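You operate a simulated robot arm through the tools that you are given. There is no shell and no other tool. Be economical: measure what you need, move in short steps, check, and stop when the job is done.

You run a simulated two-armed robot. Do the job below in one go: nothing can be reset, and whatever is moved stays where it is left.

JOB
Move the garden tumbler to the tea tray and wipe up the sticky patch.
Fine: pass the tumbler from one hand to the other on the way; use the orange cloth and put it back. Set down upright: what you pick out. What is to be rubbed or washed off counts as gone when no trace of it is left.

The check looks at the end state, three seconds after you hand in, the way a careful person would. Anything else that was tipped, shoved, dropped, spilled or broken makes it a failure. Flat cloth is picked up by pressing the open fingertips on it (5 to 10 N) and closing them slowly along it; thin cloth reads only 2 to 8 mm in the jaws.

ROBOT AND FRAMES
Two 7-joint arms with two-finger parallel grippers on one trunk, on a base that drives. Base frame: it is fixed to the floor where the robot stands at the start and does not move with it; the origin is under the middle of the robot, x ahead of it, y to its left, z up. Lengths are in mm, angles in degrees, forces in N, time in s.
The left shoulder is at the start at [70, 163, 1070], the right one opposite. With the tool pointing down near the work surface each hand reaches from about 380 to 880 mm from the robot's upright axis, wherever it stands, measured 20 degrees to its own side. Places, roughly: sticky patch on the low table [500, -300, 700]; tray [500, -600, 700]. Payload 3.43 kg a hand.
The TCP of each hand is the grasp point between the finger pads, 34 mm short of the fingertips. In the tool frame z runs along the fingers and y along their closing line. The gripper opens to 128 mm. The fingers are 24 mm wide and 12 mm thick; the gripper's body (48 by 130 mm) begins 96 mm behind the TCP.
Orientation is told as [roll, pitch, yaw] about the base's x, y, z axes, in that order, counted from this pose: with the fingers straight down and closing along the base's y, the tool's x points along the base's -x, its y along +y and its z along -z.

CONTROLS
- The arms move only by the tool servo_tool. It takes "left_plan", "right_plan" or both (then of equal length, played together; a hand with none holds still); each is one flat list of numbers, 7 for each row, row after row: the shift along the base's x, y, z in units of 50 mm (1.0 is 50 mm), then the turn, a rotation vector about the base's x, y, z in units of 8 degrees (1.0 is 8 degrees), then the opening, from 0 (shut) to 1 (fully open). In form: [x, y, z, wx, wy, wz, grip, x, y, z, wx, wy, wz, grip, ...]. A call has 1 to 20 rows; each row shifts and turns the commanded pose from where the row before left it. A call with a number of a shift or a turn outside -1 to 1 is refused whole. Each row takes 0.2 s and may step no farther than 50 mm and 8.6 degrees from the row before; otherwise, or with a gripper value out of range, the whole call is refused. A pose out of reach is approached as far as the arm can. The call stops where the force on the tool passes 40 N (or 10 N more than at its start, if that is more) or the arm is blocked; 0.2 s more then pass. The fingers move at their own pace (about 153 mm/s each) and stop on an object; they squeeze with about 24 N. The grip force told is the motor's: it shows also when the fingers shut on nothing. Time passes only in rows, and 0.2 s behind the last, so rows that do not move let the fingers close. The reply holds the time, the measured pose of the TCP, the force on the tool along the base axes, the opening and the grip force, in the units named above and with some noise, with the torque about the TCP (base axes, N m) and any sound that the robot's microphone picked up, and new pictures: "pictures" is both (left out), scene, wrist or none (wrist: the cameras of the hands that moved).
- Cameras (640 x 400 px; columns grow to the right, rows downward): "scene" is now at [125.2, -26.9, 1279]; the picture's right is [-0.36, -0.93, 0.00], its down [-0.69, 0.26, -0.68] and it looks along [0.63, -0.24, -0.73] (base axes); focal length 269 px, centre (320, 200). "left" rides on the left gripper at [76, 11, -160] in its tool frame; the picture's right is [-0.15, 0.99, 0.00], its down [-0.88, -0.13, -0.46] and it looks along [-0.45, -0.07, 0.89] (tool axes); focal length 234 px, centre (320, 200). "right" rides on the right gripper at [76, -11, -160] in its tool frame; the picture's right is [0.15, 0.99, 0.00], its down [-0.88, 0.13, -0.46] and it looks along [-0.45, 0.07, 0.89] (tool axes); focal length 234 px, centre (320, 200). There is no depth. A picture from a camera that has moved, and an enlarged one, comes with that camera's place and axes in the base frame and with its lens.
- lift_body(by): slides the trunk up (or, below 0, down) by that many mm; the arms and the scene camera ride with it, the base frame stays. It gives what a move gives, with no picture.
- roll_base(legs): drives the robot by 1 to 6 legs, each [ahead, left, turn to the left] in mm, mm and degrees, along the robot's own axes; the way and the turn of a leg run together, so that a leg with both is an arc; at most 1500 mm and 180 degrees a leg. The arms and the cameras ride along, it lands a little off, and it stops where it bumps. It gives what a move gives, and a new picture of the scene camera.
- turn_head(pan, tilt): turns the head with the scene camera to pan (to the left, within 86 degrees either way) and tilt (down, from -29 to 69), counted from straight ahead of the robot. It gives what a move gives, and a new picture of the scene camera.
- enlarge(camera, box): a new picture of the part [left, top, right, bottom] of that camera's present view, enlarged. No time passes.
- sign_off(): hands the job in; it is judged then, once.

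Work in short steps. Places have to be worked out from the pictures, the camera data and where the tool is seen: move nearer, look again, correct. Check each grasp and each placing, and mend what went wrong. You have 120 turns and 260 pictures in all, those below and enlarged ones among them. Open the grippers and draw the arms clear of the work before you hand the job in, unless the task says otherwise; then end with one line.

The tools are called as a command line: name --argument value ..., lists and objects as JSON in quotes. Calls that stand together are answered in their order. servo_tool: Moves the arms, as the interface text tells. Its arguments: {"type":"object","properties":{"left_plan":{"type":"array","items":{"type":"number"}},"right_plan":{"type":"array","items":{"type":"number"}},"pictures":{"type":"string","enum":["both","scene","wrist","none"]}},"required":[]} The other tools are called the same way: lift_body (by) slides the trunk up or down; roll_base (legs) drives the base; turn_head (pan, tilt) turns the head that bears the scene camera; enlarge (camera, box) takes an enlarged picture of a part of a camera's view; sign_off () hands the job in.

At the start:

```text
time: 0.0
left_tcp_pos: [552.2, -8.9, 988.3]
left_tool_rot: [0.0, 0.1, 0.1]
left_ft_force: [0.3, 0.5, 1.1]
left_wrist_torque: [0.02, 0.01, -0.01]
left_finger_gap: 127.6
left_grasp_force: 0.0
right_tcp_pos: [500.2, -497.3, 938.4]
right_tool_rot: [0.0, -0.1, -0.1]
right_ft_force: [-0.5, 0.6, 0.1]
right_wrist_torque: [0.02, 0.01, -0.01]
right_finger_gap: 127.9
right_grasp_force: 0.1
trunk travel left (down, up): [-550.0, 390.0]
robot x, y, heading: [-1.7, 1.6, 0.3]
head pan, tilt: [-20.8, 47.2]
```

scene: 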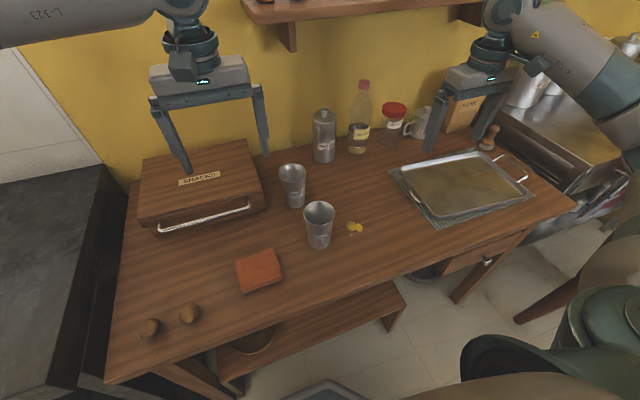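
right: 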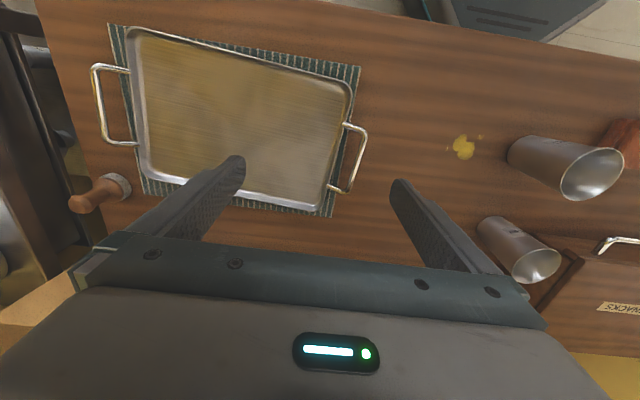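
left: 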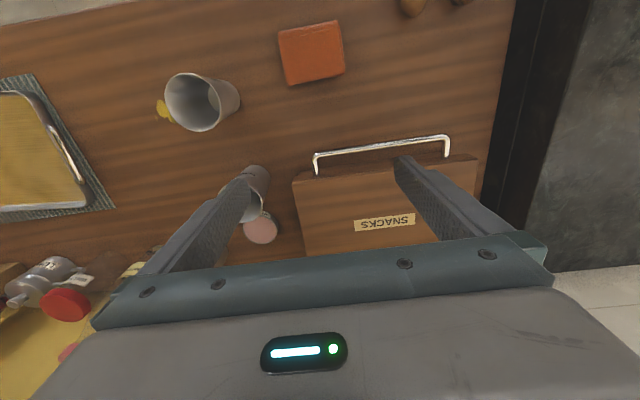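

I see two metal tumblers, an orange cloth, a yellow patch and the tray. I enlarge to see which tumbler is the "garden" one.

enlarge --camera "scene" --box '[260, 140, 380, 260]'

enlarge --camera "right" --box '[430, 90, 640, 300]'

enlarge --camera "left" --box '[120, 50, 300, 260]'

```text
3.33 times, centred on (320, 200) of scene
camera zoom: at [125.2, -26.9, 1279.0], right [-0.36, -0.93, 0.0], down [-0.69, 0.26, -0.68], along [0.63, -0.24, -0.73], focal length 898 px, centre (320, 200)
```

zoom: 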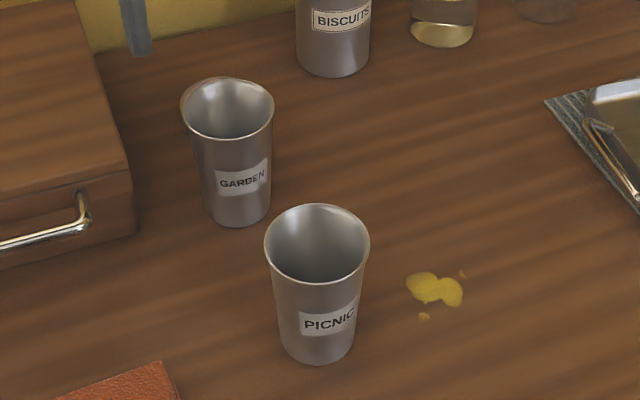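

```text
1.90 times, centred on (535, 195) of right
camera zoom: at [425.3, -508.5, 1098.5], right [-0.15, 0.99, 0.0], down [0.88, 0.13, 0.46], along [0.45, 0.07, -0.89], focal length 446 px, centre (-90, 210)
```

zoom: 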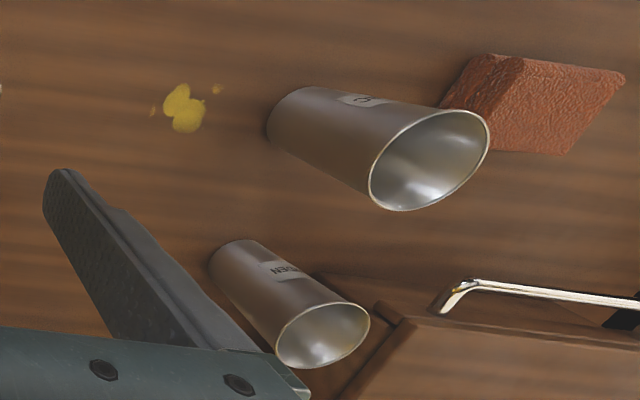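

```text
1.90 times, centred on (210, 155) of left
camera zoom: at [476.9, 2.0, 1148.8], right [0.15, 0.99, 0.0], down [0.88, -0.13, 0.46], along [0.45, -0.07, -0.89], focal length 446 px, centre (530, 286)
```

zoom: 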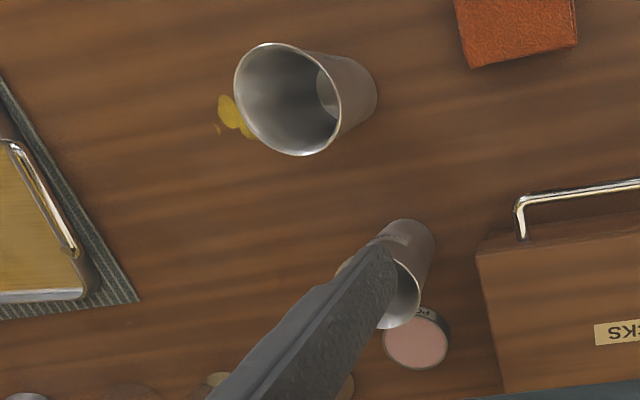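

Garden is the rear tumbler at about [619,-142], Picnic is at [471,-157], the patch at [487,-260], the cloth near [445,0]. I look closely at the cloth, patch and tray.

enlarge --camera "scene" --box '[210, 230, 310, 310]'

enlarge --camera "left" --box '[240, 0, 400, 110]'

enlarge --camera "scene" --box '[380, 130, 560, 240]'

```text
5.00 times, centred on (260, 270) of scene
camera zoom: at [125.2, -26.9, 1279.0], right [-0.36, -0.93, 0.0], down [-0.69, 0.26, -0.68], along [0.63, -0.24, -0.73], focal length 1347 px, centre (620, -150)
```

zoom: 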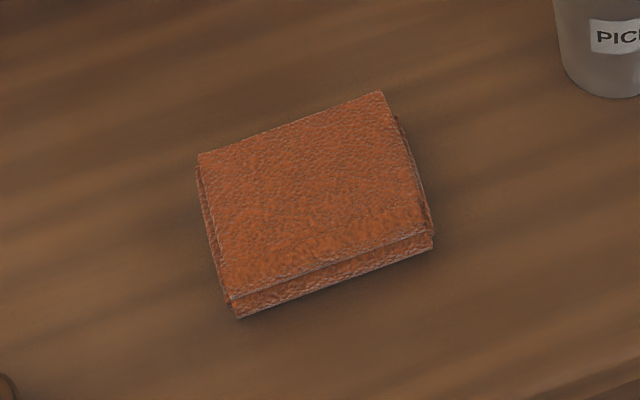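

```text
3.64 times, centred on (320, 55) of left
camera zoom: at [476.9, 2.0, 1148.8], right [0.15, 0.99, 0.0], down [0.88, -0.13, 0.46], along [0.45, -0.07, -0.89], focal length 852 px, centre (320, 727)
```

zoom: 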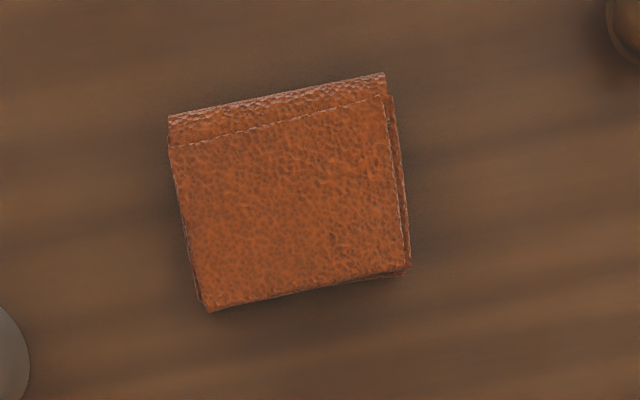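

```text
3.56 times, centred on (470, 185) of scene
camera zoom: at [125.2, -26.9, 1279.0], right [-0.36, -0.93, 0.0], down [-0.69, 0.26, -0.68], along [0.63, -0.24, -0.73], focal length 958 px, centre (-213, 253)
```

zoom: 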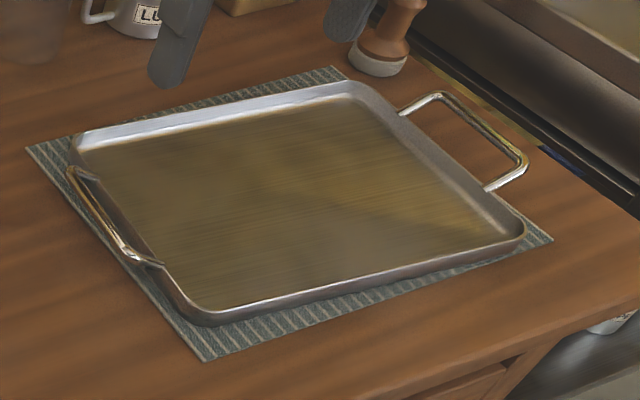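

The cloth is a folded pad about 75 x 86 mm, squared to the axes, centred near [446,-4]. I clear the left arm to its own side and bring the right hand above the cloth, turned 90° so that it closes along x (slim towards Picnic when wiping).

servo_tool --left_plan '[0, 1, 0.3, 0, 0, 0, 1, 0, 1, 0.3, 0, 0, 0, 1, 0, 1, 0.3, 0, 0, 0, 1, 0, 1, 0, 0, 0, 0, 1, 0, 1, 0, 0, 0, 0, 1, 0, 1, 0, 0, 0, 0, 1, 0, 0, 0, 0, 0, 0, 1, 0, 0, 0, 0, 0, 0, 1, 0, 0, 0, 0, 0, 0, 1, 0, 0, 0, 0, 0, 0, 1, 0, 0, 0, 0, 0, 0, 1, 0, 0, 0, 0, 0, 0, 1]' --right_plan '[-0.09, 0.823, 0, 0, 0, 0.9375, 1, -0.09, 0.823, 0, 0, 0, 0.9375, 1, -0.09, 0.823, 0, 0, 0, 0.9375, 1, -0.09, 0.823, 0, 0, 0, 0.9375, 1, -0.09, 0.823, 0, 0, 0, 0.9375, 1, -0.09, 0.823, 0, 0, 0, 0.9375, 1, -0.09, 0.823, 0, 0, 0, 0.9375, 1, -0.09, 0.823, 0, 0, 0, 0.9375, 1, -0.09, 0.823, 0, 0, 0, 0.9375, 1, -0.09, 0.823, 0, 0, 0, 0.9375, 1, -0.09, 0.823, 0, 0, 0, 0.9375, 1, -0.09, 0.823, 0, 0, 0, 0.9375, 1]'

```text
refused: row 1 steps farther than a row can; nothing moved
```

The diagonal left rows were too long; I resend with shorter ones.

servo_tool --left_plan '[0, 0.9, 0.2, 0, 0, 0, 1, 0, 0.9, 0.2, 0, 0, 0, 1, 0, 0.9, 0.2, 0, 0, 0, 1, 0, 0.9, 0, 0, 0, 0, 1, 0, 0.9, 0, 0, 0, 0, 1, 0, 0.9, 0, 0, 0, 0, 1, 0, 0, 0, 0, 0, 0, 1, 0, 0, 0, 0, 0, 0, 1, 0, 0, 0, 0, 0, 0, 1, 0, 0, 0, 0, 0, 0, 1, 0, 0, 0, 0, 0, 0, 1, 0, 0, 0, 0, 0, 0, 1]' --right_plan '[-0.09, 0.823, 0, 0, 0, 0.9375, 1, -0.09, 0.823, 0, 0, 0, 0.9375, 1, -0.09, 0.823, 0, 0, 0, 0.9375, 1, -0.09, 0.823, 0, 0, 0, 0.9375, 1, -0.09, 0.823, 0, 0, 0, 0.9375, 1, -0.09, 0.823, 0, 0, 0, 0.9375, 1, -0.09, 0.823, 0, 0, 0, 0.9375, 1, -0.09, 0.823, 0, 0, 0, 0.9375, 1, -0.09, 0.823, 0, 0, 0, 0.9375, 1, -0.09, 0.823, 0, 0, 0, 0.9375, 1, -0.09, 0.823, 0, 0, 0, 0.9375, 1, -0.09, 0.823, 0, 0, 0, 0.9375, 1]'

```text
time: 2.6
left_tcp_pos: [553.9, 261.1, 1018.6]
left_tool_rot: [0.0, 0.0, 0.2]
left_ft_force: [0.0, -0.1, -0.7]
left_wrist_torque: [-0.01, 0.0, -0.01]
left_finger_gap: 128.1
left_grasp_force: 0.1
right_tcp_pos: [447.8, -1.1, 937.9]
right_tool_rot: [0.0, 0.1, 90.1]
right_ft_force: [0.0, -0.5, -0.3]
right_wrist_torque: [-0.03, 0.0, -0.01]
right_finger_gap: 128.2
right_grasp_force: 0.0
trunk travel left (down, up): [-550.0, 390.0]
robot x, y, heading: [-0.3, -0.4, -0.0]
head pan, tilt: [-20.8, 47.2]
camera scene: at [125.2, -25.1, 1279.0], right [-0.36, -0.93, 0.0], down [-0.69, 0.26, -0.68], along [0.63, -0.24, -0.73], focal length 269 px, centre (320, 200)
camera right: at [457.6, -77.9, 1097.9], right [-0.99, -0.15, 0.0], down [-0.13, 0.88, 0.45], along [-0.07, 0.45, -0.89], focal length 234 px, centre (320, 200)
camera left: at [477.6, 272.9, 1178.7], right [0.15, 0.99, 0.0], down [0.88, -0.13, 0.46], along [0.45, -0.07, -0.89], focal length 234 px, centre (320, 200)
```

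scene: 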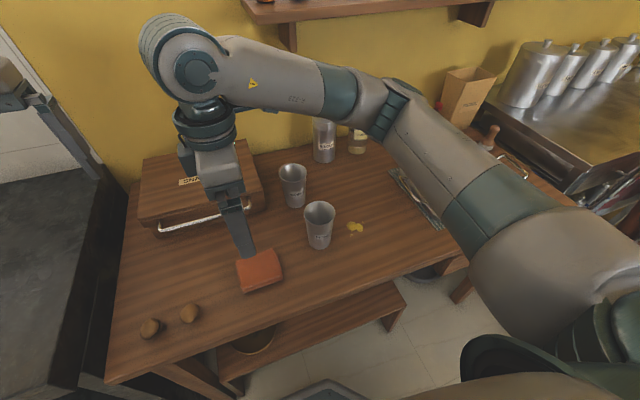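
right: 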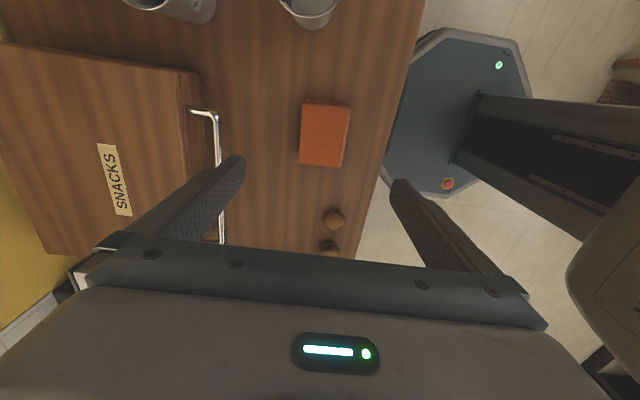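
left: 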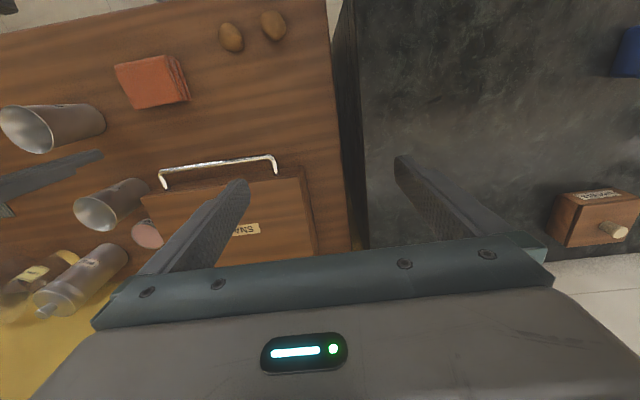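

The cloth is centred at about [441,-6]. I go down to just above it with the fingers about 50 mm apart.

servo_tool --right_plan '[-0.13, -0.1, -0.8, 0, 0, 0, 0.4, 0, 0, -0.8, 0, 0, 0, 0.4, 0, 0, -0.8, 0, 0, 0, 0.4, 0, 0, -0.5, 0, 0, 0, 0.4, 0, 0, 0, 0, 0, 0, 0.4]'

```text
time: 3.8
left_tcp_pos: [553.3, 259.8, 1018.9]
left_tool_rot: [0.0, 0.0, 0.0]
left_ft_force: [0.1, -0.3, 0.3]
left_wrist_torque: [-0.06, 0.02, 0.0]
left_finger_gap: 127.9
left_grasp_force: 0.0
right_tcp_pos: [441.0, -9.0, 793.3]
right_tool_rot: [0.0, 0.1, 89.9]
right_ft_force: [0.6, -0.4, -0.1]
right_wrist_torque: [0.0, 0.0, 0.0]
right_finger_gap: 51.2
right_grasp_force: 0.1
trunk travel left (down, up): [-550.0, 390.0]
robot x, y, heading: [-2.6, -1.8, -0.0]
head pan, tilt: [-20.8, 47.2]
camera scene: at [125.1, -26.6, 1279.0], right [-0.36, -0.93, 0.0], down [-0.69, 0.26, -0.68], along [0.63, -0.24, -0.73], focal length 269 px, centre (320, 200)
camera right: at [452.2, -84.7, 953.2], right [-0.99, -0.15, 0.0], down [-0.13, 0.88, 0.46], along [-0.07, 0.45, -0.89], focal length 234 px, centre (320, 200)
```

scene: 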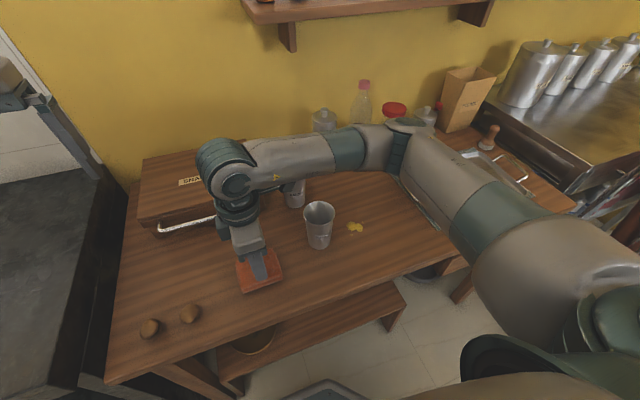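
right: 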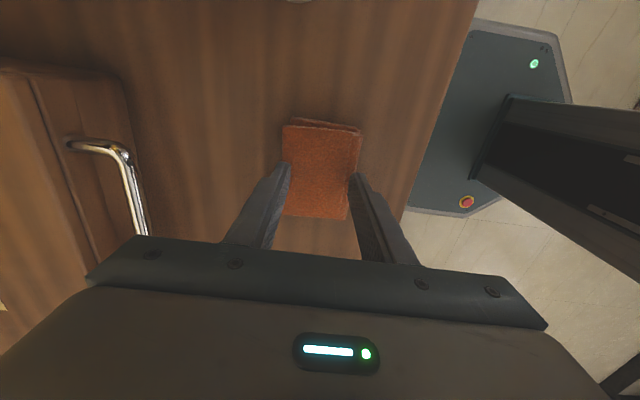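

The tips hover over the cloth. I lower gently in small steps, watching the force.

servo_tool --right_plan '[0, 0.05, -0.2, 0, 0, 0, 0.36, 0, 0, -0.1, 0, 0, 0, 0.36, 0, 0, 0, 0, 0, 0, 0.36]' --pictures "wrist"

```text
time: 4.2
left_tcp_pos: [553.7, 258.6, 1020.0]
left_tool_rot: [0.0, -0.1, 0.0]
left_ft_force: [0.2, -0.3, -0.2]
left_wrist_torque: [0.02, 0.02, -0.02]
left_finger_gap: 128.2
left_grasp_force: 0.1
right_tcp_pos: [443.2, -7.1, 789.6]
right_tool_rot: [-0.4, 0.0, 89.9]
right_ft_force: [-6.9, -7.1, 22.6]
right_wrist_torque: [-0.27, 0.62, -0.07]
right_finger_gap: 47.5
right_grasp_force: 1.2
trunk travel left (down, up): [-550.0, 390.0]
robot x, y, heading: [-0.8, 3.6, 0.0]
head pan, tilt: [-20.8, 47.2]
stopped in row 2 (right hand): the force on the tool passed its limit (the readings are from after the stop); the commanded pose is now the measured one
camera right: at [451.9, -83.7, 948.9], right [-0.99, -0.15, -0.01], down [-0.13, 0.88, 0.46], along [-0.06, 0.45, -0.89], focal length 234 px, centre (320, 200)
```

right: 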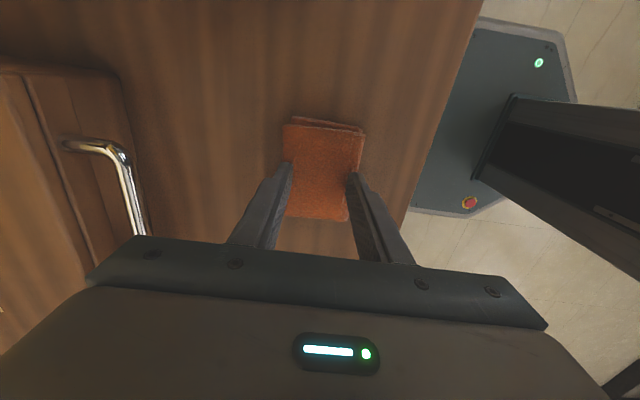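

Contact came already with the tips near z = 755, so the pad is thicker than I judged. I lift off and look at its thickness with enlarged views.

servo_tool --right_plan '[0, 0, 0.5, 0, 0, 0, 0.36, 0, 0, 0.9, 0, 0, 0, 1, 0, 0, 0, 0, 0, 0, 1]' --pictures "none"

enlarge --camera "left" --box '[90, 20, 250, 130]'

enlarge --camera "right" --box '[240, 80, 400, 190]'

enlarge --camera "scene" --box '[210, 220, 310, 310]'

```text
time: 5.0
left_tcp_pos: [554.0, 259.7, 1018.8]
left_tool_rot: [0.0, 0.0, 0.0]
left_ft_force: [-0.3, 0.3, -0.2]
left_wrist_torque: [0.01, 0.01, 0.04]
left_finger_gap: 127.8
left_grasp_force: 0.2
right_tcp_pos: [441.7, -6.3, 856.4]
right_tool_rot: [-0.3, -0.1, 90.1]
right_ft_force: [0.4, -0.8, -0.2]
right_wrist_torque: [0.0, 0.03, 0.02]
right_finger_gap: 128.4
right_grasp_force: 0.1
trunk travel left (down, up): [-550.0, 390.0]
robot x, y, heading: [1.1, 1.3, 0.2]
head pan, tilt: [-20.8, 47.2]
```

```text
3.64 times, centred on (170, 75) of left
camera zoom: at [478.3, 270.8, 1178.9], right [0.15, 0.99, 0.0], down [0.88, -0.13, 0.46], along [0.45, -0.07, -0.89], focal length 852 px, centre (866, 654)
```

zoom: 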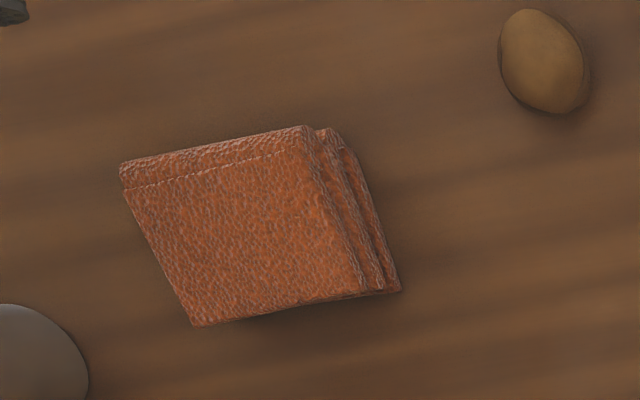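

```text
3.64 times, centred on (320, 135) of right
camera zoom: at [453.0, -83.4, 1016.6], right [-0.99, -0.15, 0.0], down [-0.13, 0.88, 0.46], along [-0.06, 0.45, -0.89], focal length 852 px, centre (320, 436)
```

zoom: 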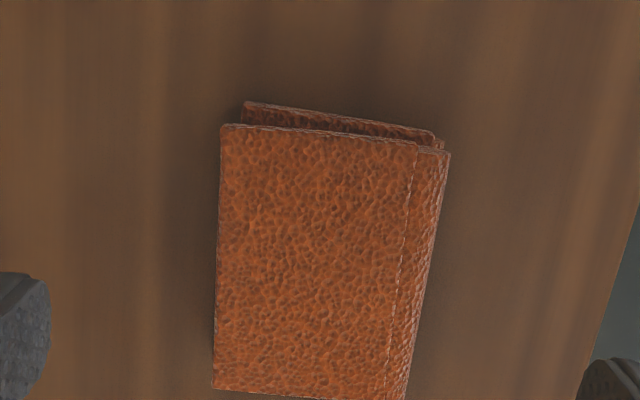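

```text
4.44 times, centred on (260, 265) of scene
camera zoom: at [125.8, -27.0, 1278.9], right [-0.36, -0.93, 0.0], down [-0.69, 0.26, -0.68], along [0.63, -0.24, -0.73], focal length 1198 px, centre (587, -89)
```

zoom: 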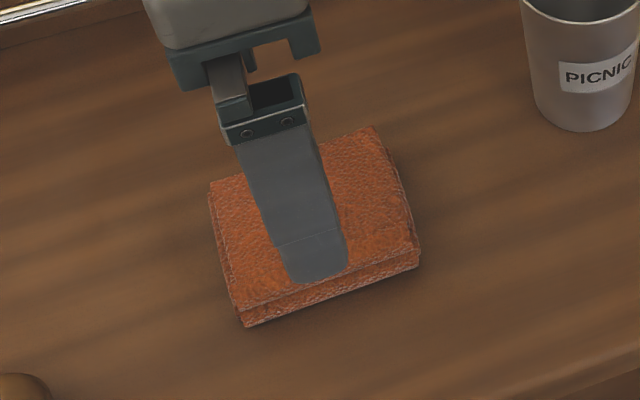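

It is a three-layer folded pad about 68 mm in x, top near z = 753. I straddle it in x with the tips about 12 mm above the table and close.

servo_tool --right_plan '[0, 0.02, -0.8, 0, 0, 0, 1, 0, 0, -0.6, 0, 0, 0, 1, 0, 0, -0.4, 0, 0, 0, 1, 0, 0, 0, 0, 0, 0, 1]' --pictures "wrist"

```text
time: 6.0
left_tcp_pos: [554.0, 259.5, 1018.2]
left_tool_rot: [-0.1, 0.0, -0.1]
left_ft_force: [-0.2, -1.0, 0.0]
left_wrist_torque: [0.03, 0.03, -0.02]
left_finger_gap: 128.1
left_grasp_force: 0.0
right_tcp_pos: [442.1, -5.8, 767.8]
right_tool_rot: [-0.3, -0.1, 90.0]
right_ft_force: [-0.3, 0.3, 0.2]
right_wrist_torque: [0.01, 0.0, 0.0]
right_finger_gap: 127.7
right_grasp_force: 0.1
trunk travel left (down, up): [-550.0, 390.0]
robot x, y, heading: [2.0, -0.1, -0.1]
head pan, tilt: [-20.8, 47.2]
camera right: at [452.1, -82.2, 927.1], right [-0.99, -0.15, -0.01], down [-0.13, 0.88, 0.46], along [-0.06, 0.45, -0.89], focal length 234 px, centre (320, 200)
```

right: 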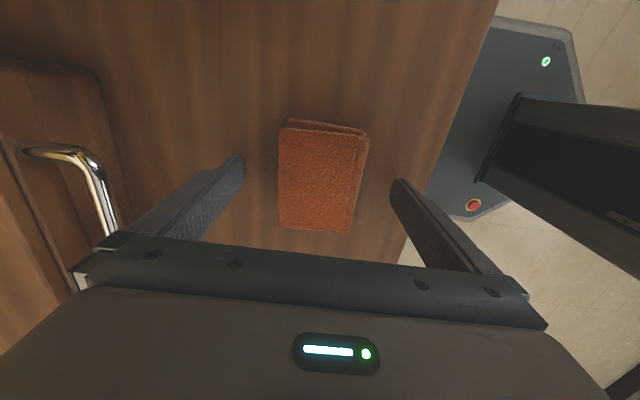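

Well straddled; I close slowly and check.

servo_tool --right_plan '[0, 0, 0, 0, 0, 0, 0.7, 0, 0, 0, 0, 0, 0, 0.6, 0, 0, 0, 0, 0, 0, 0.5, 0, 0, 0, 0, 0, 0, 0.4, 0, 0, 0, 0, 0, 0, 0.3, 0, 0, 0, 0, 0, 0, 0.2]' --pictures "wrist"

```text
time: 7.5
left_tcp_pos: [553.9, 259.2, 1020.3]
left_tool_rot: [-0.1, 0.1, 0.0]
left_ft_force: [0.4, -0.6, 0.3]
left_wrist_torque: [0.01, 0.02, -0.03]
left_finger_gap: 128.0
left_grasp_force: 0.0
right_tcp_pos: [442.2, -5.4, 767.2]
right_tool_rot: [-0.3, -0.1, 90.0]
right_ft_force: [-1.1, -0.7, 1.4]
right_wrist_torque: [-0.02, 0.01, 0.0]
right_finger_gap: 65.9
right_grasp_force: 23.8
trunk travel left (down, up): [-550.0, 390.0]
robot x, y, heading: [4.7, 0.0, 0.1]
head pan, tilt: [-20.8, 47.2]
camera right: at [452.1, -82.2, 927.3], right [-0.99, -0.15, 0.0], down [-0.13, 0.88, 0.46], along [-0.06, 0.45, -0.89], focal length 234 px, centre (320, 200)
```

right: 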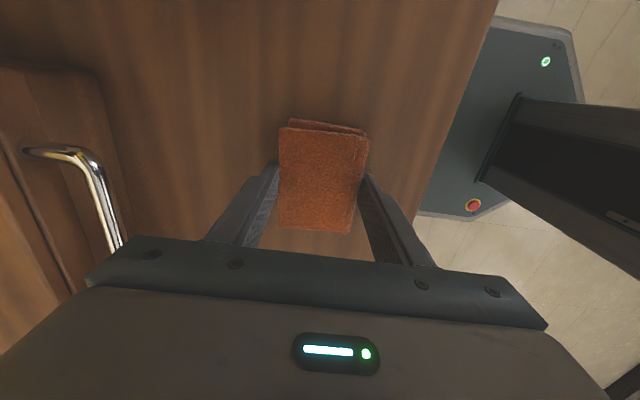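

The grip is firm at 66 mm. I lift straight up 155 mm and check that the cloth came along.

servo_tool --right_plan '[0, 0, 0.4, 0, 0, 0, 0.2, 0, 0, 0.9, 0, 0, 0, 0.2, 0, 0, 0.9, 0, 0, 0, 0.2, 0, 0, 0.9, 0, 0, 0, 0.2, 0, 0, 0, 0, 0, 0, 0.2]'

```text
time: 8.7
left_tcp_pos: [554.2, 259.4, 1019.0]
left_tool_rot: [0.0, 0.0, 0.0]
left_ft_force: [-0.5, 0.5, -0.6]
left_wrist_torque: [-0.02, 0.02, 0.02]
left_finger_gap: 128.0
left_grasp_force: 0.1
right_tcp_pos: [443.3, -6.6, 922.7]
right_tool_rot: [-0.2, -0.1, 90.0]
right_ft_force: [-0.2, 0.8, -0.9]
right_wrist_torque: [0.02, -0.01, -0.03]
right_finger_gap: 66.0
right_grasp_force: 23.8
trunk travel left (down, up): [-550.0, 390.0]
robot x, y, heading: [-2.7, -0.1, -0.0]
head pan, tilt: [-20.8, 47.2]
camera scene: at [125.7, -27.1, 1279.0], right [-0.36, -0.93, 0.0], down [-0.69, 0.26, -0.68], along [0.63, -0.24, -0.73], focal length 269 px, centre (320, 200)
camera right: at [453.5, -82.9, 1082.3], right [-0.99, -0.15, 0.0], down [-0.13, 0.88, 0.46], along [-0.06, 0.45, -0.89], focal length 234 px, centre (320, 200)
```

scene: 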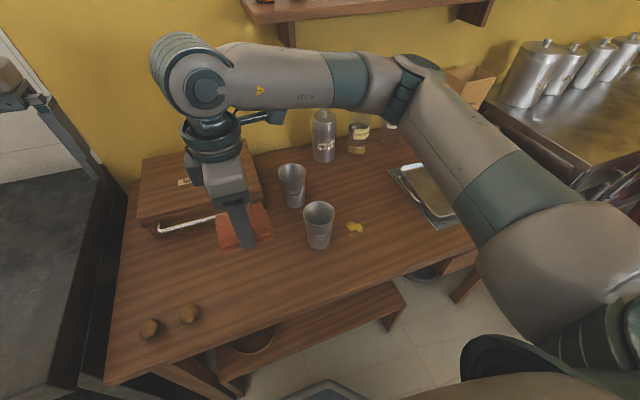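
right: 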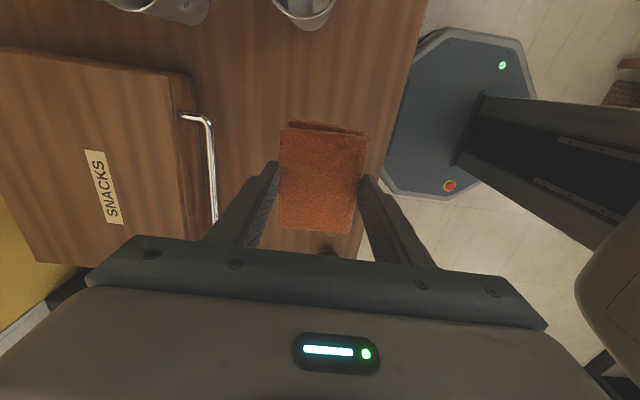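

The cloth is held. I carry it high over to above the patch, aiming a little to the far side of Picnic at [490,-275].

servo_tool --right_plan '[0.134, -0.77, 0, 0, 0, 0, 0.2, 0.134, -0.77, 0, 0, 0, 0, 0.2, 0.134, -0.77, 0, 0, 0, 0, 0.2, 0.134, -0.77, 0, 0, 0, 0, 0.2, 0.134, -0.77, 0, 0, 0, 0, 0.2, 0.134, -0.77, 0, 0, 0, 0, 0.2, 0.134, -0.77, 0, 0, 0, 0, 0.2, 0, 0, 0, 0, 0, 0, 0.2]'

```text
time: 10.4
left_tcp_pos: [552.8, 259.3, 1018.2]
left_tool_rot: [0.0, -0.1, 0.0]
left_ft_force: [0.4, -0.3, -0.1]
left_wrist_torque: [-0.01, -0.02, -0.01]
left_finger_gap: 127.9
left_grasp_force: 0.1
right_tcp_pos: [455.7, -102.6, 921.5]
right_tool_rot: [-0.2, -0.1, 89.8]
right_ft_force: [0.1, 1.3, -0.8]
right_wrist_torque: [-0.02, 0.0, 0.0]
right_finger_gap: 65.9
right_grasp_force: 24.1
right hand out of reach, approached as far as the arm can: row 3, 4, 5, 6, 7
trunk travel left (down, up): [-550.0, 390.0]
robot x, y, heading: [-1.9, 0.3, 0.2]
head pan, tilt: [-20.8, 47.2]
camera scene: at [125.3, -26.8, 1279.0], right [-0.36, -0.93, 0.0], down [-0.69, 0.26, -0.68], along [0.63, -0.24, -0.73], focal length 269 px, centre (320, 200)
camera right: at [466.0, -178.5, 1082.3], right [-0.99, -0.14, 0.0], down [-0.13, 0.88, 0.46], along [-0.06, 0.45, -0.89], focal length 234 px, centre (320, 200)
```

scene: 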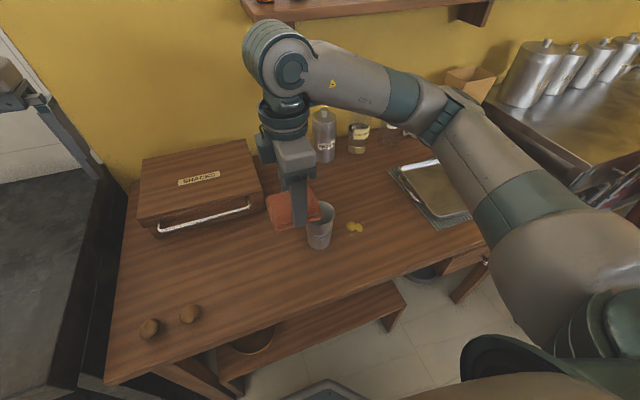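
right: 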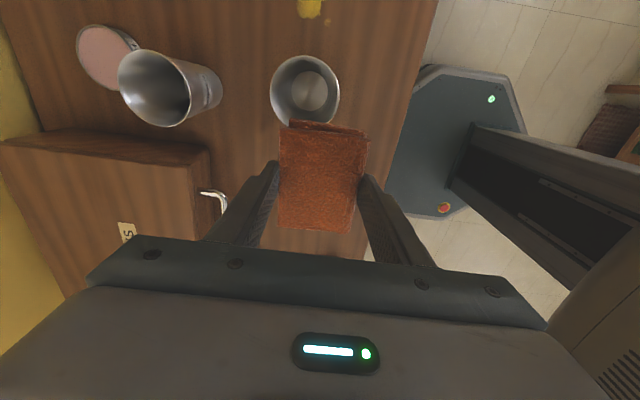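

At this yaw the wrist limits the reach, so I turn the hand back to yaw 0 while it stays high.

servo_tool --right_plan '[0, 0, 0, 0, 0, -0.9375, 0.2, 0, 0, 0, 0, 0, -0.9375, 0.2, 0, 0, 0, 0, 0, -0.9375, 0.2, 0, 0, 0, 0, 0, -0.9375, 0.2, 0, 0, 0, 0, 0, -0.9375, 0.2, 0, 0, 0, 0, 0, -0.9375, 0.2, 0, 0, 0, 0, 0, -0.9375, 0.2, 0, 0, 0, 0, 0, -0.9375, 0.2, 0, 0, 0, 0, 0, -0.9375, 0.2, 0, 0, 0, 0, 0, -0.9375, 0.2, 0, 0, 0, 0, 0, -0.9375, 0.2, 0, 0, 0, 0, 0, -0.9375, 0.2, 0, 0, 0, 0, 0, 0, 0.2]'

```text
time: 13.2
left_tcp_pos: [553.4, 260.1, 1019.7]
left_tool_rot: [-0.1, 0.1, 0.0]
left_ft_force: [-0.2, -0.8, -0.6]
left_wrist_torque: [-0.04, -0.02, 0.0]
left_finger_gap: 128.2
left_grasp_force: 0.1
right_tcp_pos: [458.2, -102.0, 922.8]
right_tool_rot: [-0.3, 0.0, -0.2]
right_ft_force: [0.2, 0.2, -0.4]
right_wrist_torque: [-0.03, 0.01, -0.01]
right_finger_gap: 65.8
right_grasp_force: 24.2
trunk travel left (down, up): [-550.0, 390.0]
robot x, y, heading: [0.3, -0.4, -0.2]
head pan, tilt: [-20.8, 47.2]
camera scene: at [125.3, -26.9, 1279.0], right [-0.36, -0.93, 0.0], down [-0.69, 0.26, -0.68], along [0.63, -0.24, -0.73], focal length 269 px, centre (320, 200)
camera right: at [381.1, -112.6, 1082.1], right [-0.14, 0.99, -0.01], down [0.88, 0.13, 0.46], along [0.45, 0.06, -0.89], focal length 234 px, centre (320, 200)
```

scene: 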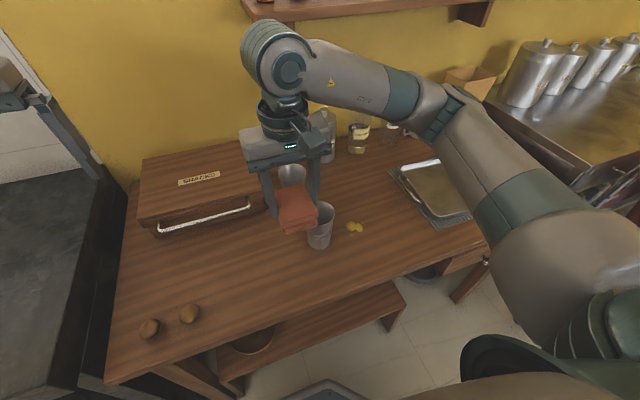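
right: 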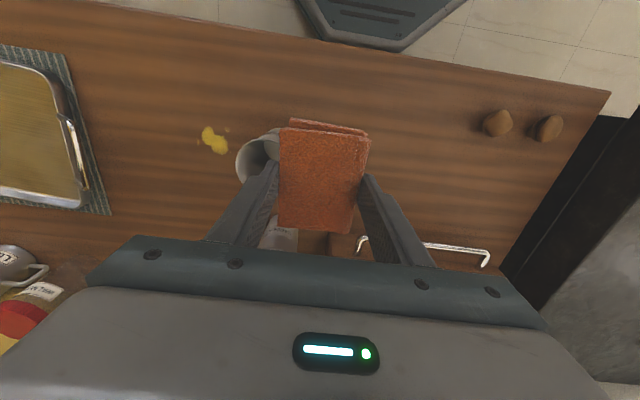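

Patch from this view: about [485,-264]. I move the cloth above it, still high.

servo_tool --right_plan '[0.14, -0.85, 0, 0, 0, 0, 0.2, 0.14, -0.85, 0, 0, 0, 0, 0.2, 0.14, -0.85, 0, 0, 0, 0, 0.2, 0.14, -0.85, 0, 0, 0, 0, 0.2, 0, 0, 0, 0, 0, 0, 0.2]'

enlarge --camera "scene" --box '[280, 170, 400, 250]'

```text
time: 14.4
left_tcp_pos: [554.5, 259.8, 1019.5]
left_tool_rot: [-0.1, 0.0, 0.0]
left_ft_force: [0.0, -0.1, 0.3]
left_wrist_torque: [-0.03, 0.06, 0.0]
left_finger_gap: 127.7
left_grasp_force: 0.0
right_tcp_pos: [485.9, -273.0, 922.4]
right_tool_rot: [-0.2, -0.1, 0.0]
right_ft_force: [0.5, 0.2, -0.3]
right_wrist_torque: [-0.02, 0.01, 0.01]
right_finger_gap: 66.0
right_grasp_force: 23.6
trunk travel left (down, up): [-550.0, 390.0]
robot x, y, heading: [4.5, 3.8, -0.1]
head pan, tilt: [-20.8, 47.2]
camera scene: at [125.7, -25.8, 1279.0], right [-0.36, -0.93, 0.0], down [-0.69, 0.26, -0.68], along [0.63, -0.24, -0.73], focal length 269 px, centre (320, 200)
camera right: at [410.0, -282.7, 1081.6], right [-0.15, 0.99, -0.01], down [0.88, 0.13, 0.46], along [0.45, 0.06, -0.89], focal length 234 px, centre (320, 200)
```

scene: 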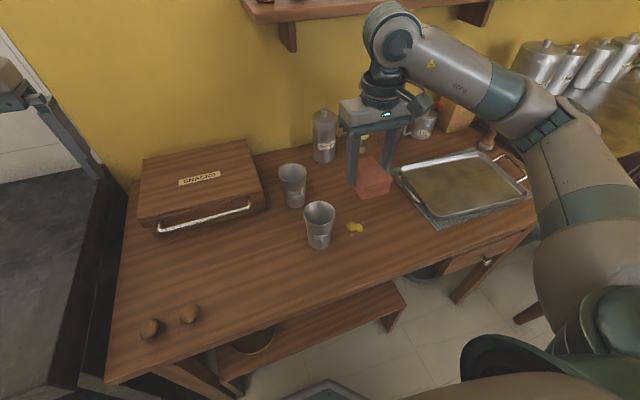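
right: 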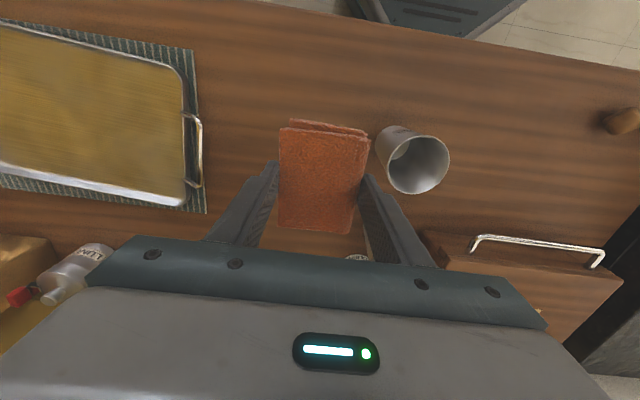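

```text
5.00 times, centred on (340, 210) of scene
camera zoom: at [125.7, -25.8, 1279.0], right [-0.36, -0.93, 0.0], down [-0.69, 0.26, -0.68], along [0.63, -0.24, -0.73], focal length 1347 px, centre (220, 150)
```

zoom: 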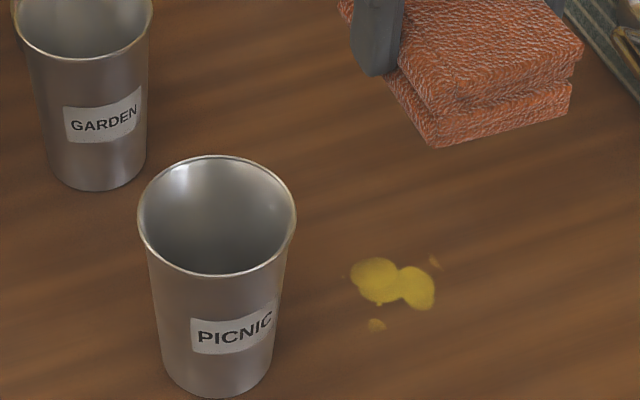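

The patch spans about x 462–505, y -290 to -235; the cloth (66 x 86) almost covers it. I go down to just above the table at [485,-268].

servo_tool --right_plan '[0, 0.05, -0.9, 0, 0, 0, 0.2, 0, 0.05, -0.9, 0, 0, 0, 0.2, 0, 0, -0.8, 0, 0, 0, 0.2, 0, 0, -0.2, 0, 0, 0, 0.2, 0, 0, 0, 0, 0, 0, 0.2]'

```text
time: 15.7
left_tcp_pos: [552.7, 260.2, 1018.3]
left_tool_rot: [0.0, 0.0, 0.0]
left_ft_force: [-0.5, 0.2, 0.4]
left_wrist_torque: [-0.01, -0.04, 0.01]
left_finger_gap: 128.0
left_grasp_force: 0.0
right_tcp_pos: [484.6, -267.1, 783.1]
right_tool_rot: [-0.3, -0.1, 0.0]
right_ft_force: [0.3, 0.2, -0.7]
right_wrist_torque: [-0.03, -0.01, -0.01]
right_finger_gap: 66.2
right_grasp_force: 23.9
trunk travel left (down, up): [-550.0, 390.0]
robot x, y, heading: [-0.7, -1.1, 0.3]
head pan, tilt: [-20.8, 47.2]
camera scene: at [125.3, -27.1, 1279.0], right [-0.36, -0.93, 0.0], down [-0.69, 0.26, -0.68], along [0.63, -0.24, -0.73], focal length 269 px, centre (320, 200)
camera right: at [408.9, -277.9, 941.3], right [-0.15, 0.99, -0.01], down [0.88, 0.13, 0.46], along [0.45, 0.06, -0.89], focal length 234 px, centre (320, 200)
```

scene: 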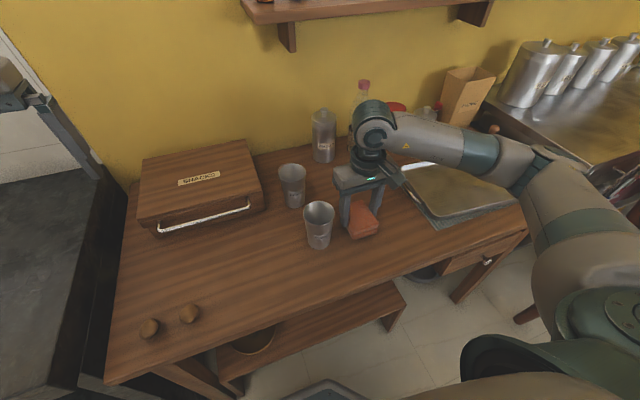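
right: 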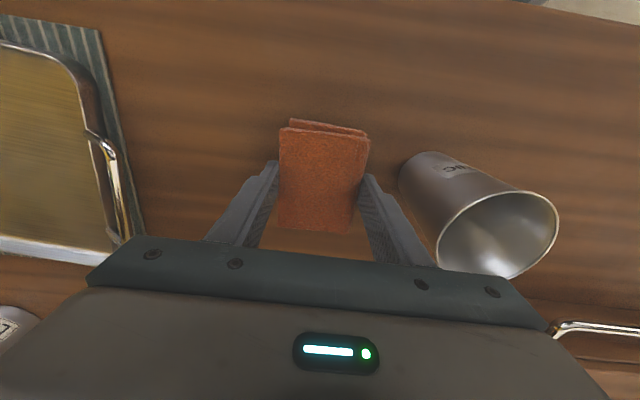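

Clearance to Picnic is good. I lower by small steps to touch down.

servo_tool --right_plan '[0, 0, -0.16, 0, 0, 0, 0.2, 0, 0, -0.1, 0, 0, 0, 0.2, 0, 0, -0.06, 0, 0, 0, 0.2, 0, 0, 0, 0, 0, 0, 0.2]' --pictures "none"

```text
time: 16.6
left_tcp_pos: [554.0, 260.0, 1019.5]
left_tool_rot: [0.0, 0.0, 0.0]
left_ft_force: [-0.6, 1.8, -0.4]
left_wrist_torque: [0.02, 0.03, -0.01]
left_finger_gap: 128.2
left_grasp_force: 0.1
right_tcp_pos: [484.6, -267.2, 767.1]
right_tool_rot: [-0.2, -0.2, 0.0]
right_ft_force: [0.5, -0.6, 7.8]
right_wrist_torque: [0.25, 0.09, -0.04]
right_finger_gap: 66.0
right_grasp_force: 23.6
trunk travel left (down, up): [-550.0, 390.0]
robot x, y, heading: [1.2, 0.9, 0.2]
head pan, tilt: [-20.8, 47.2]
```

Contact with about 8 N. I rub with short strokes in x and y, never more than 6 mm nearer to Picnic.

servo_tool --right_plan '[0.3, 0, -0.02, 0, 0, 0, 0.2, 0.2, 0, 0, 0, 0, 0, 0.2, -0.4, 0, 0, 0, 0, 0, 0.2, -0.4, 0, 0, 0, 0, 0, 0.2, -0.2, 0, 0, 0, 0, 0, 0.2, 0, -0.35, 0, 0, 0, 0, 0.2, 0.4, 0, 0, 0, 0, 0, 0.2, 0.4, 0, 0, 0, 0, 0, 0.2, 0, 0.25, 0, 0, 0, 0, 0.2, 0, 0.2, 0, 0, 0, 0, 0.2, -0.4, 0, 0, 0, 0, 0, 0.2, -0.4, 0, 0, 0, 0, 0, 0.2, 0.4, 0, 0, 0, 0, 0, 0.2, 0, -0.4, 0, 0, 0, 0, 0.2, 0, 0.4, 0, 0, 0, 0, 0.2, 0, -0.4, 0, 0, 0, 0, 0.2, 0, 0.3, 0, 0, 0, 0, 0.2]' --pictures "none"

```text
time: 20.2
left_tcp_pos: [553.0, 258.8, 1019.2]
left_tool_rot: [0.0, -0.1, 0.0]
left_ft_force: [0.0, 0.2, 0.5]
left_wrist_torque: [-0.02, 0.02, 0.0]
left_finger_gap: 128.1
left_grasp_force: 0.1
right_tcp_pos: [478.2, -269.9, 766.0]
right_tool_rot: [-0.4, -0.1, -0.2]
right_ft_force: [0.8, -6.9, 17.2]
right_wrist_torque: [0.0, -0.17, -0.12]
right_finger_gap: 66.1
right_grasp_force: 24.4
trunk travel left (down, up): [-550.0, 390.0]
robot x, y, heading: [-4.8, 0.4, -0.2]
head pan, tilt: [-20.8, 47.2]
```

Rubbing done at up to 17 N. I lift and move aside a bit to look at the spot.

servo_tool --right_plan '[0, 0, 0.3, 0, 0, 0, 0.2, 0, 0, 0.9, 0, 0, 0, 0.2, 0, 0, 0.9, 0, 0, 0, 0.2, 0, 0, 0.9, 0, 0, 0, 0.2, 0, 0, 0, 0, 0, 0, 0.2]' --pictures "none"

enlarge --camera "scene" --box '[280, 170, 400, 250]'

```text
time: 21.4
left_tcp_pos: [554.9, 259.1, 1018.6]
left_tool_rot: [0.0, 0.0, 0.1]
left_ft_force: [-0.5, -0.1, -0.2]
left_wrist_torque: [0.04, 0.01, 0.01]
left_finger_gap: 128.0
left_grasp_force: 0.0
right_tcp_pos: [479.8, -267.4, 917.5]
right_tool_rot: [-0.3, 0.0, -0.1]
right_ft_force: [0.1, -0.9, -0.3]
right_wrist_torque: [0.02, 0.0, 0.04]
right_finger_gap: 66.1
right_grasp_force: 24.0
trunk travel left (down, up): [-550.0, 390.0]
robot x, y, heading: [0.9, 0.7, -0.1]
head pan, tilt: [-20.8, 47.2]
```

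```text
5.00 times, centred on (340, 210) of scene
camera zoom: at [125.7, -27.5, 1278.9], right [-0.36, -0.93, 0.0], down [-0.69, 0.26, -0.68], along [0.63, -0.24, -0.73], focal length 1347 px, centre (220, 150)
```

zoom: 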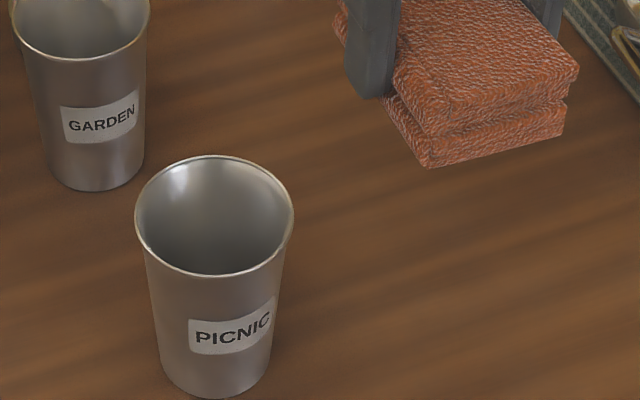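

The table is clean. I take the cloth back over its old place and turn back to yaw 90.

servo_tool --right_plan '[-0.125, 0.873, 0.03, 0, 0, 0, 0.2, -0.125, 0.873, 0.03, 0, 0, 0, 0.2, -0.125, 0.873, 0, 0, 0, 0, 0.2, -0.125, 0.873, 0, 0, 0, 0, 0.2, -0.125, 0.873, 0, 0, 0, 0, 0.2, -0.125, 0.873, 0, 0, 0, 0, 0.2, 0, 0, 0, 0, 0, 0.9375, 0.2, 0, 0, 0, 0, 0, 0.9375, 0.2, 0, 0, 0, 0, 0, 0.9375, 0.2, 0, 0, 0, 0, 0, 0.9375, 0.2, 0, 0, 0, 0, 0, 0.9375, 0.2, 0, 0, 0, 0, 0, 0.9375, 0.2, 0, 0, 0, 0, 0, 0.9375, 0.2, 0, 0, 0, 0, 0, 0.9375, 0.2, 0, 0, 0, 0, 0, 0.9375, 0.2, 0, 0, 0, 0, 0, 0.9375, 0.2, 0, 0, 0, 0, 0, 0.9375, 0.2, 0, 0, 0, 0, 0, 0.9375, 0.2, 0, 0, 0, 0, 0, 0, 0.2]' --pictures "wrist"

```text
time: 25.4
left_tcp_pos: [554.8, 259.3, 1018.8]
left_tool_rot: [0.0, 0.1, 0.0]
left_ft_force: [-0.1, -0.7, 0.2]
left_wrist_torque: [0.0, 0.04, 0.0]
left_finger_gap: 128.2
left_grasp_force: 0.0
right_tcp_pos: [441.9, -5.3, 919.0]
right_tool_rot: [-0.3, -0.1, 90.2]
right_ft_force: [-0.4, 0.5, -0.4]
right_wrist_torque: [-0.02, -0.01, 0.01]
right_finger_gap: 66.1
right_grasp_force: 23.9
trunk travel left (down, up): [-550.0, 390.0]
robot x, y, heading: [0.1, -1.9, -0.2]
head pan, tilt: [-20.8, 47.2]
camera right: at [453.2, -81.7, 1078.4], right [-0.99, -0.15, -0.01], down [-0.13, 0.88, 0.46], along [-0.06, 0.45, -0.89], focal length 234 px, centre (320, 200)
```

right: 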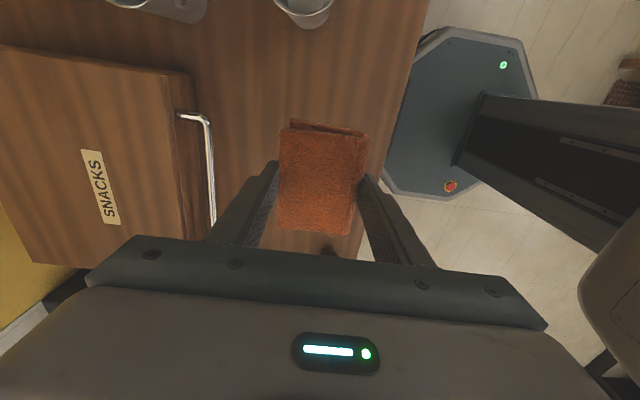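

Exactly over the old place. I lower it to z ≈ 768, release slowly and rise.

servo_tool --right_plan '[0, 0, -0.9, 0, 0, 0, 0.2, 0, 0, -0.9, 0, 0, 0, 0.2, 0, 0, -0.9, 0, 0, 0, 0.2, 0, 0, -0.22, 0, 0, 0, 0.2, 0, 0, -0.1, 0, 0, 0, 0.2, 0, 0, 0, 0, 0, 0, 0.2, 0, 0, 0, 0, 0, 0, 0.6, 0, 0, 0, 0, 0, 0, 0.8, 0, 0, 0, 0, 0, 0, 1, 0, 0, 0, 0, 0, 0, 1, 0, 0, 0.9, 0, 0, 0, 1, 0, 0, 0.9, 0, 0, 0, 1, 0, 0, 0.9, 0, 0, 0, 1, 0, 0, 0.3, 0, 0, 0, 1]'

```text
time: 28.4
left_tcp_pos: [552.6, 259.7, 1018.4]
left_tool_rot: [0.1, -0.1, 0.0]
left_ft_force: [-0.2, -0.6, 0.3]
left_wrist_torque: [0.01, -0.04, 0.0]
left_finger_gap: 128.0
left_grasp_force: 0.1
right_tcp_pos: [443.6, -6.0, 918.5]
right_tool_rot: [-0.3, -0.1, 90.0]
right_ft_force: [0.2, -1.6, -0.1]
right_wrist_torque: [-0.01, 0.0, -0.02]
right_finger_gap: 127.9
right_grasp_force: 0.0
trunk travel left (down, up): [-550.0, 390.0]
robot x, y, heading: [-3.3, -1.3, -0.3]
head pan, tilt: [-20.8, 47.2]
camera scene: at [125.3, -26.9, 1279.0], right [-0.36, -0.93, 0.0], down [-0.69, 0.26, -0.68], along [0.63, -0.24, -0.73], focal length 269 px, centre (320, 200)
camera right: at [453.8, -82.5, 1077.4], right [-0.99, -0.15, 0.0], down [-0.13, 0.88, 0.46], along [-0.06, 0.45, -0.89], focal length 234 px, centre (320, 200)
```

scene: 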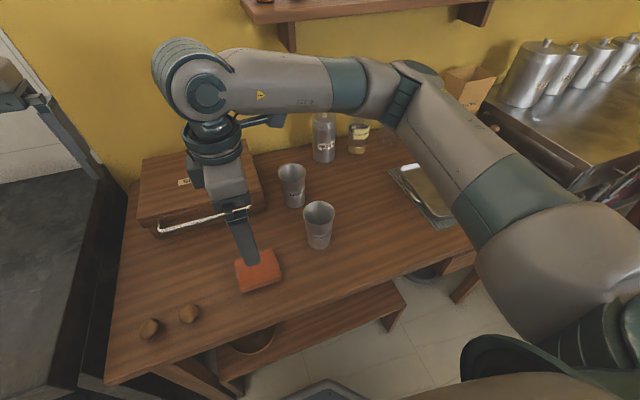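
right: 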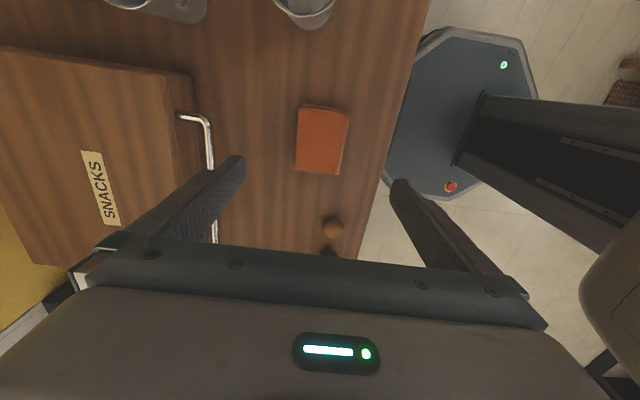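

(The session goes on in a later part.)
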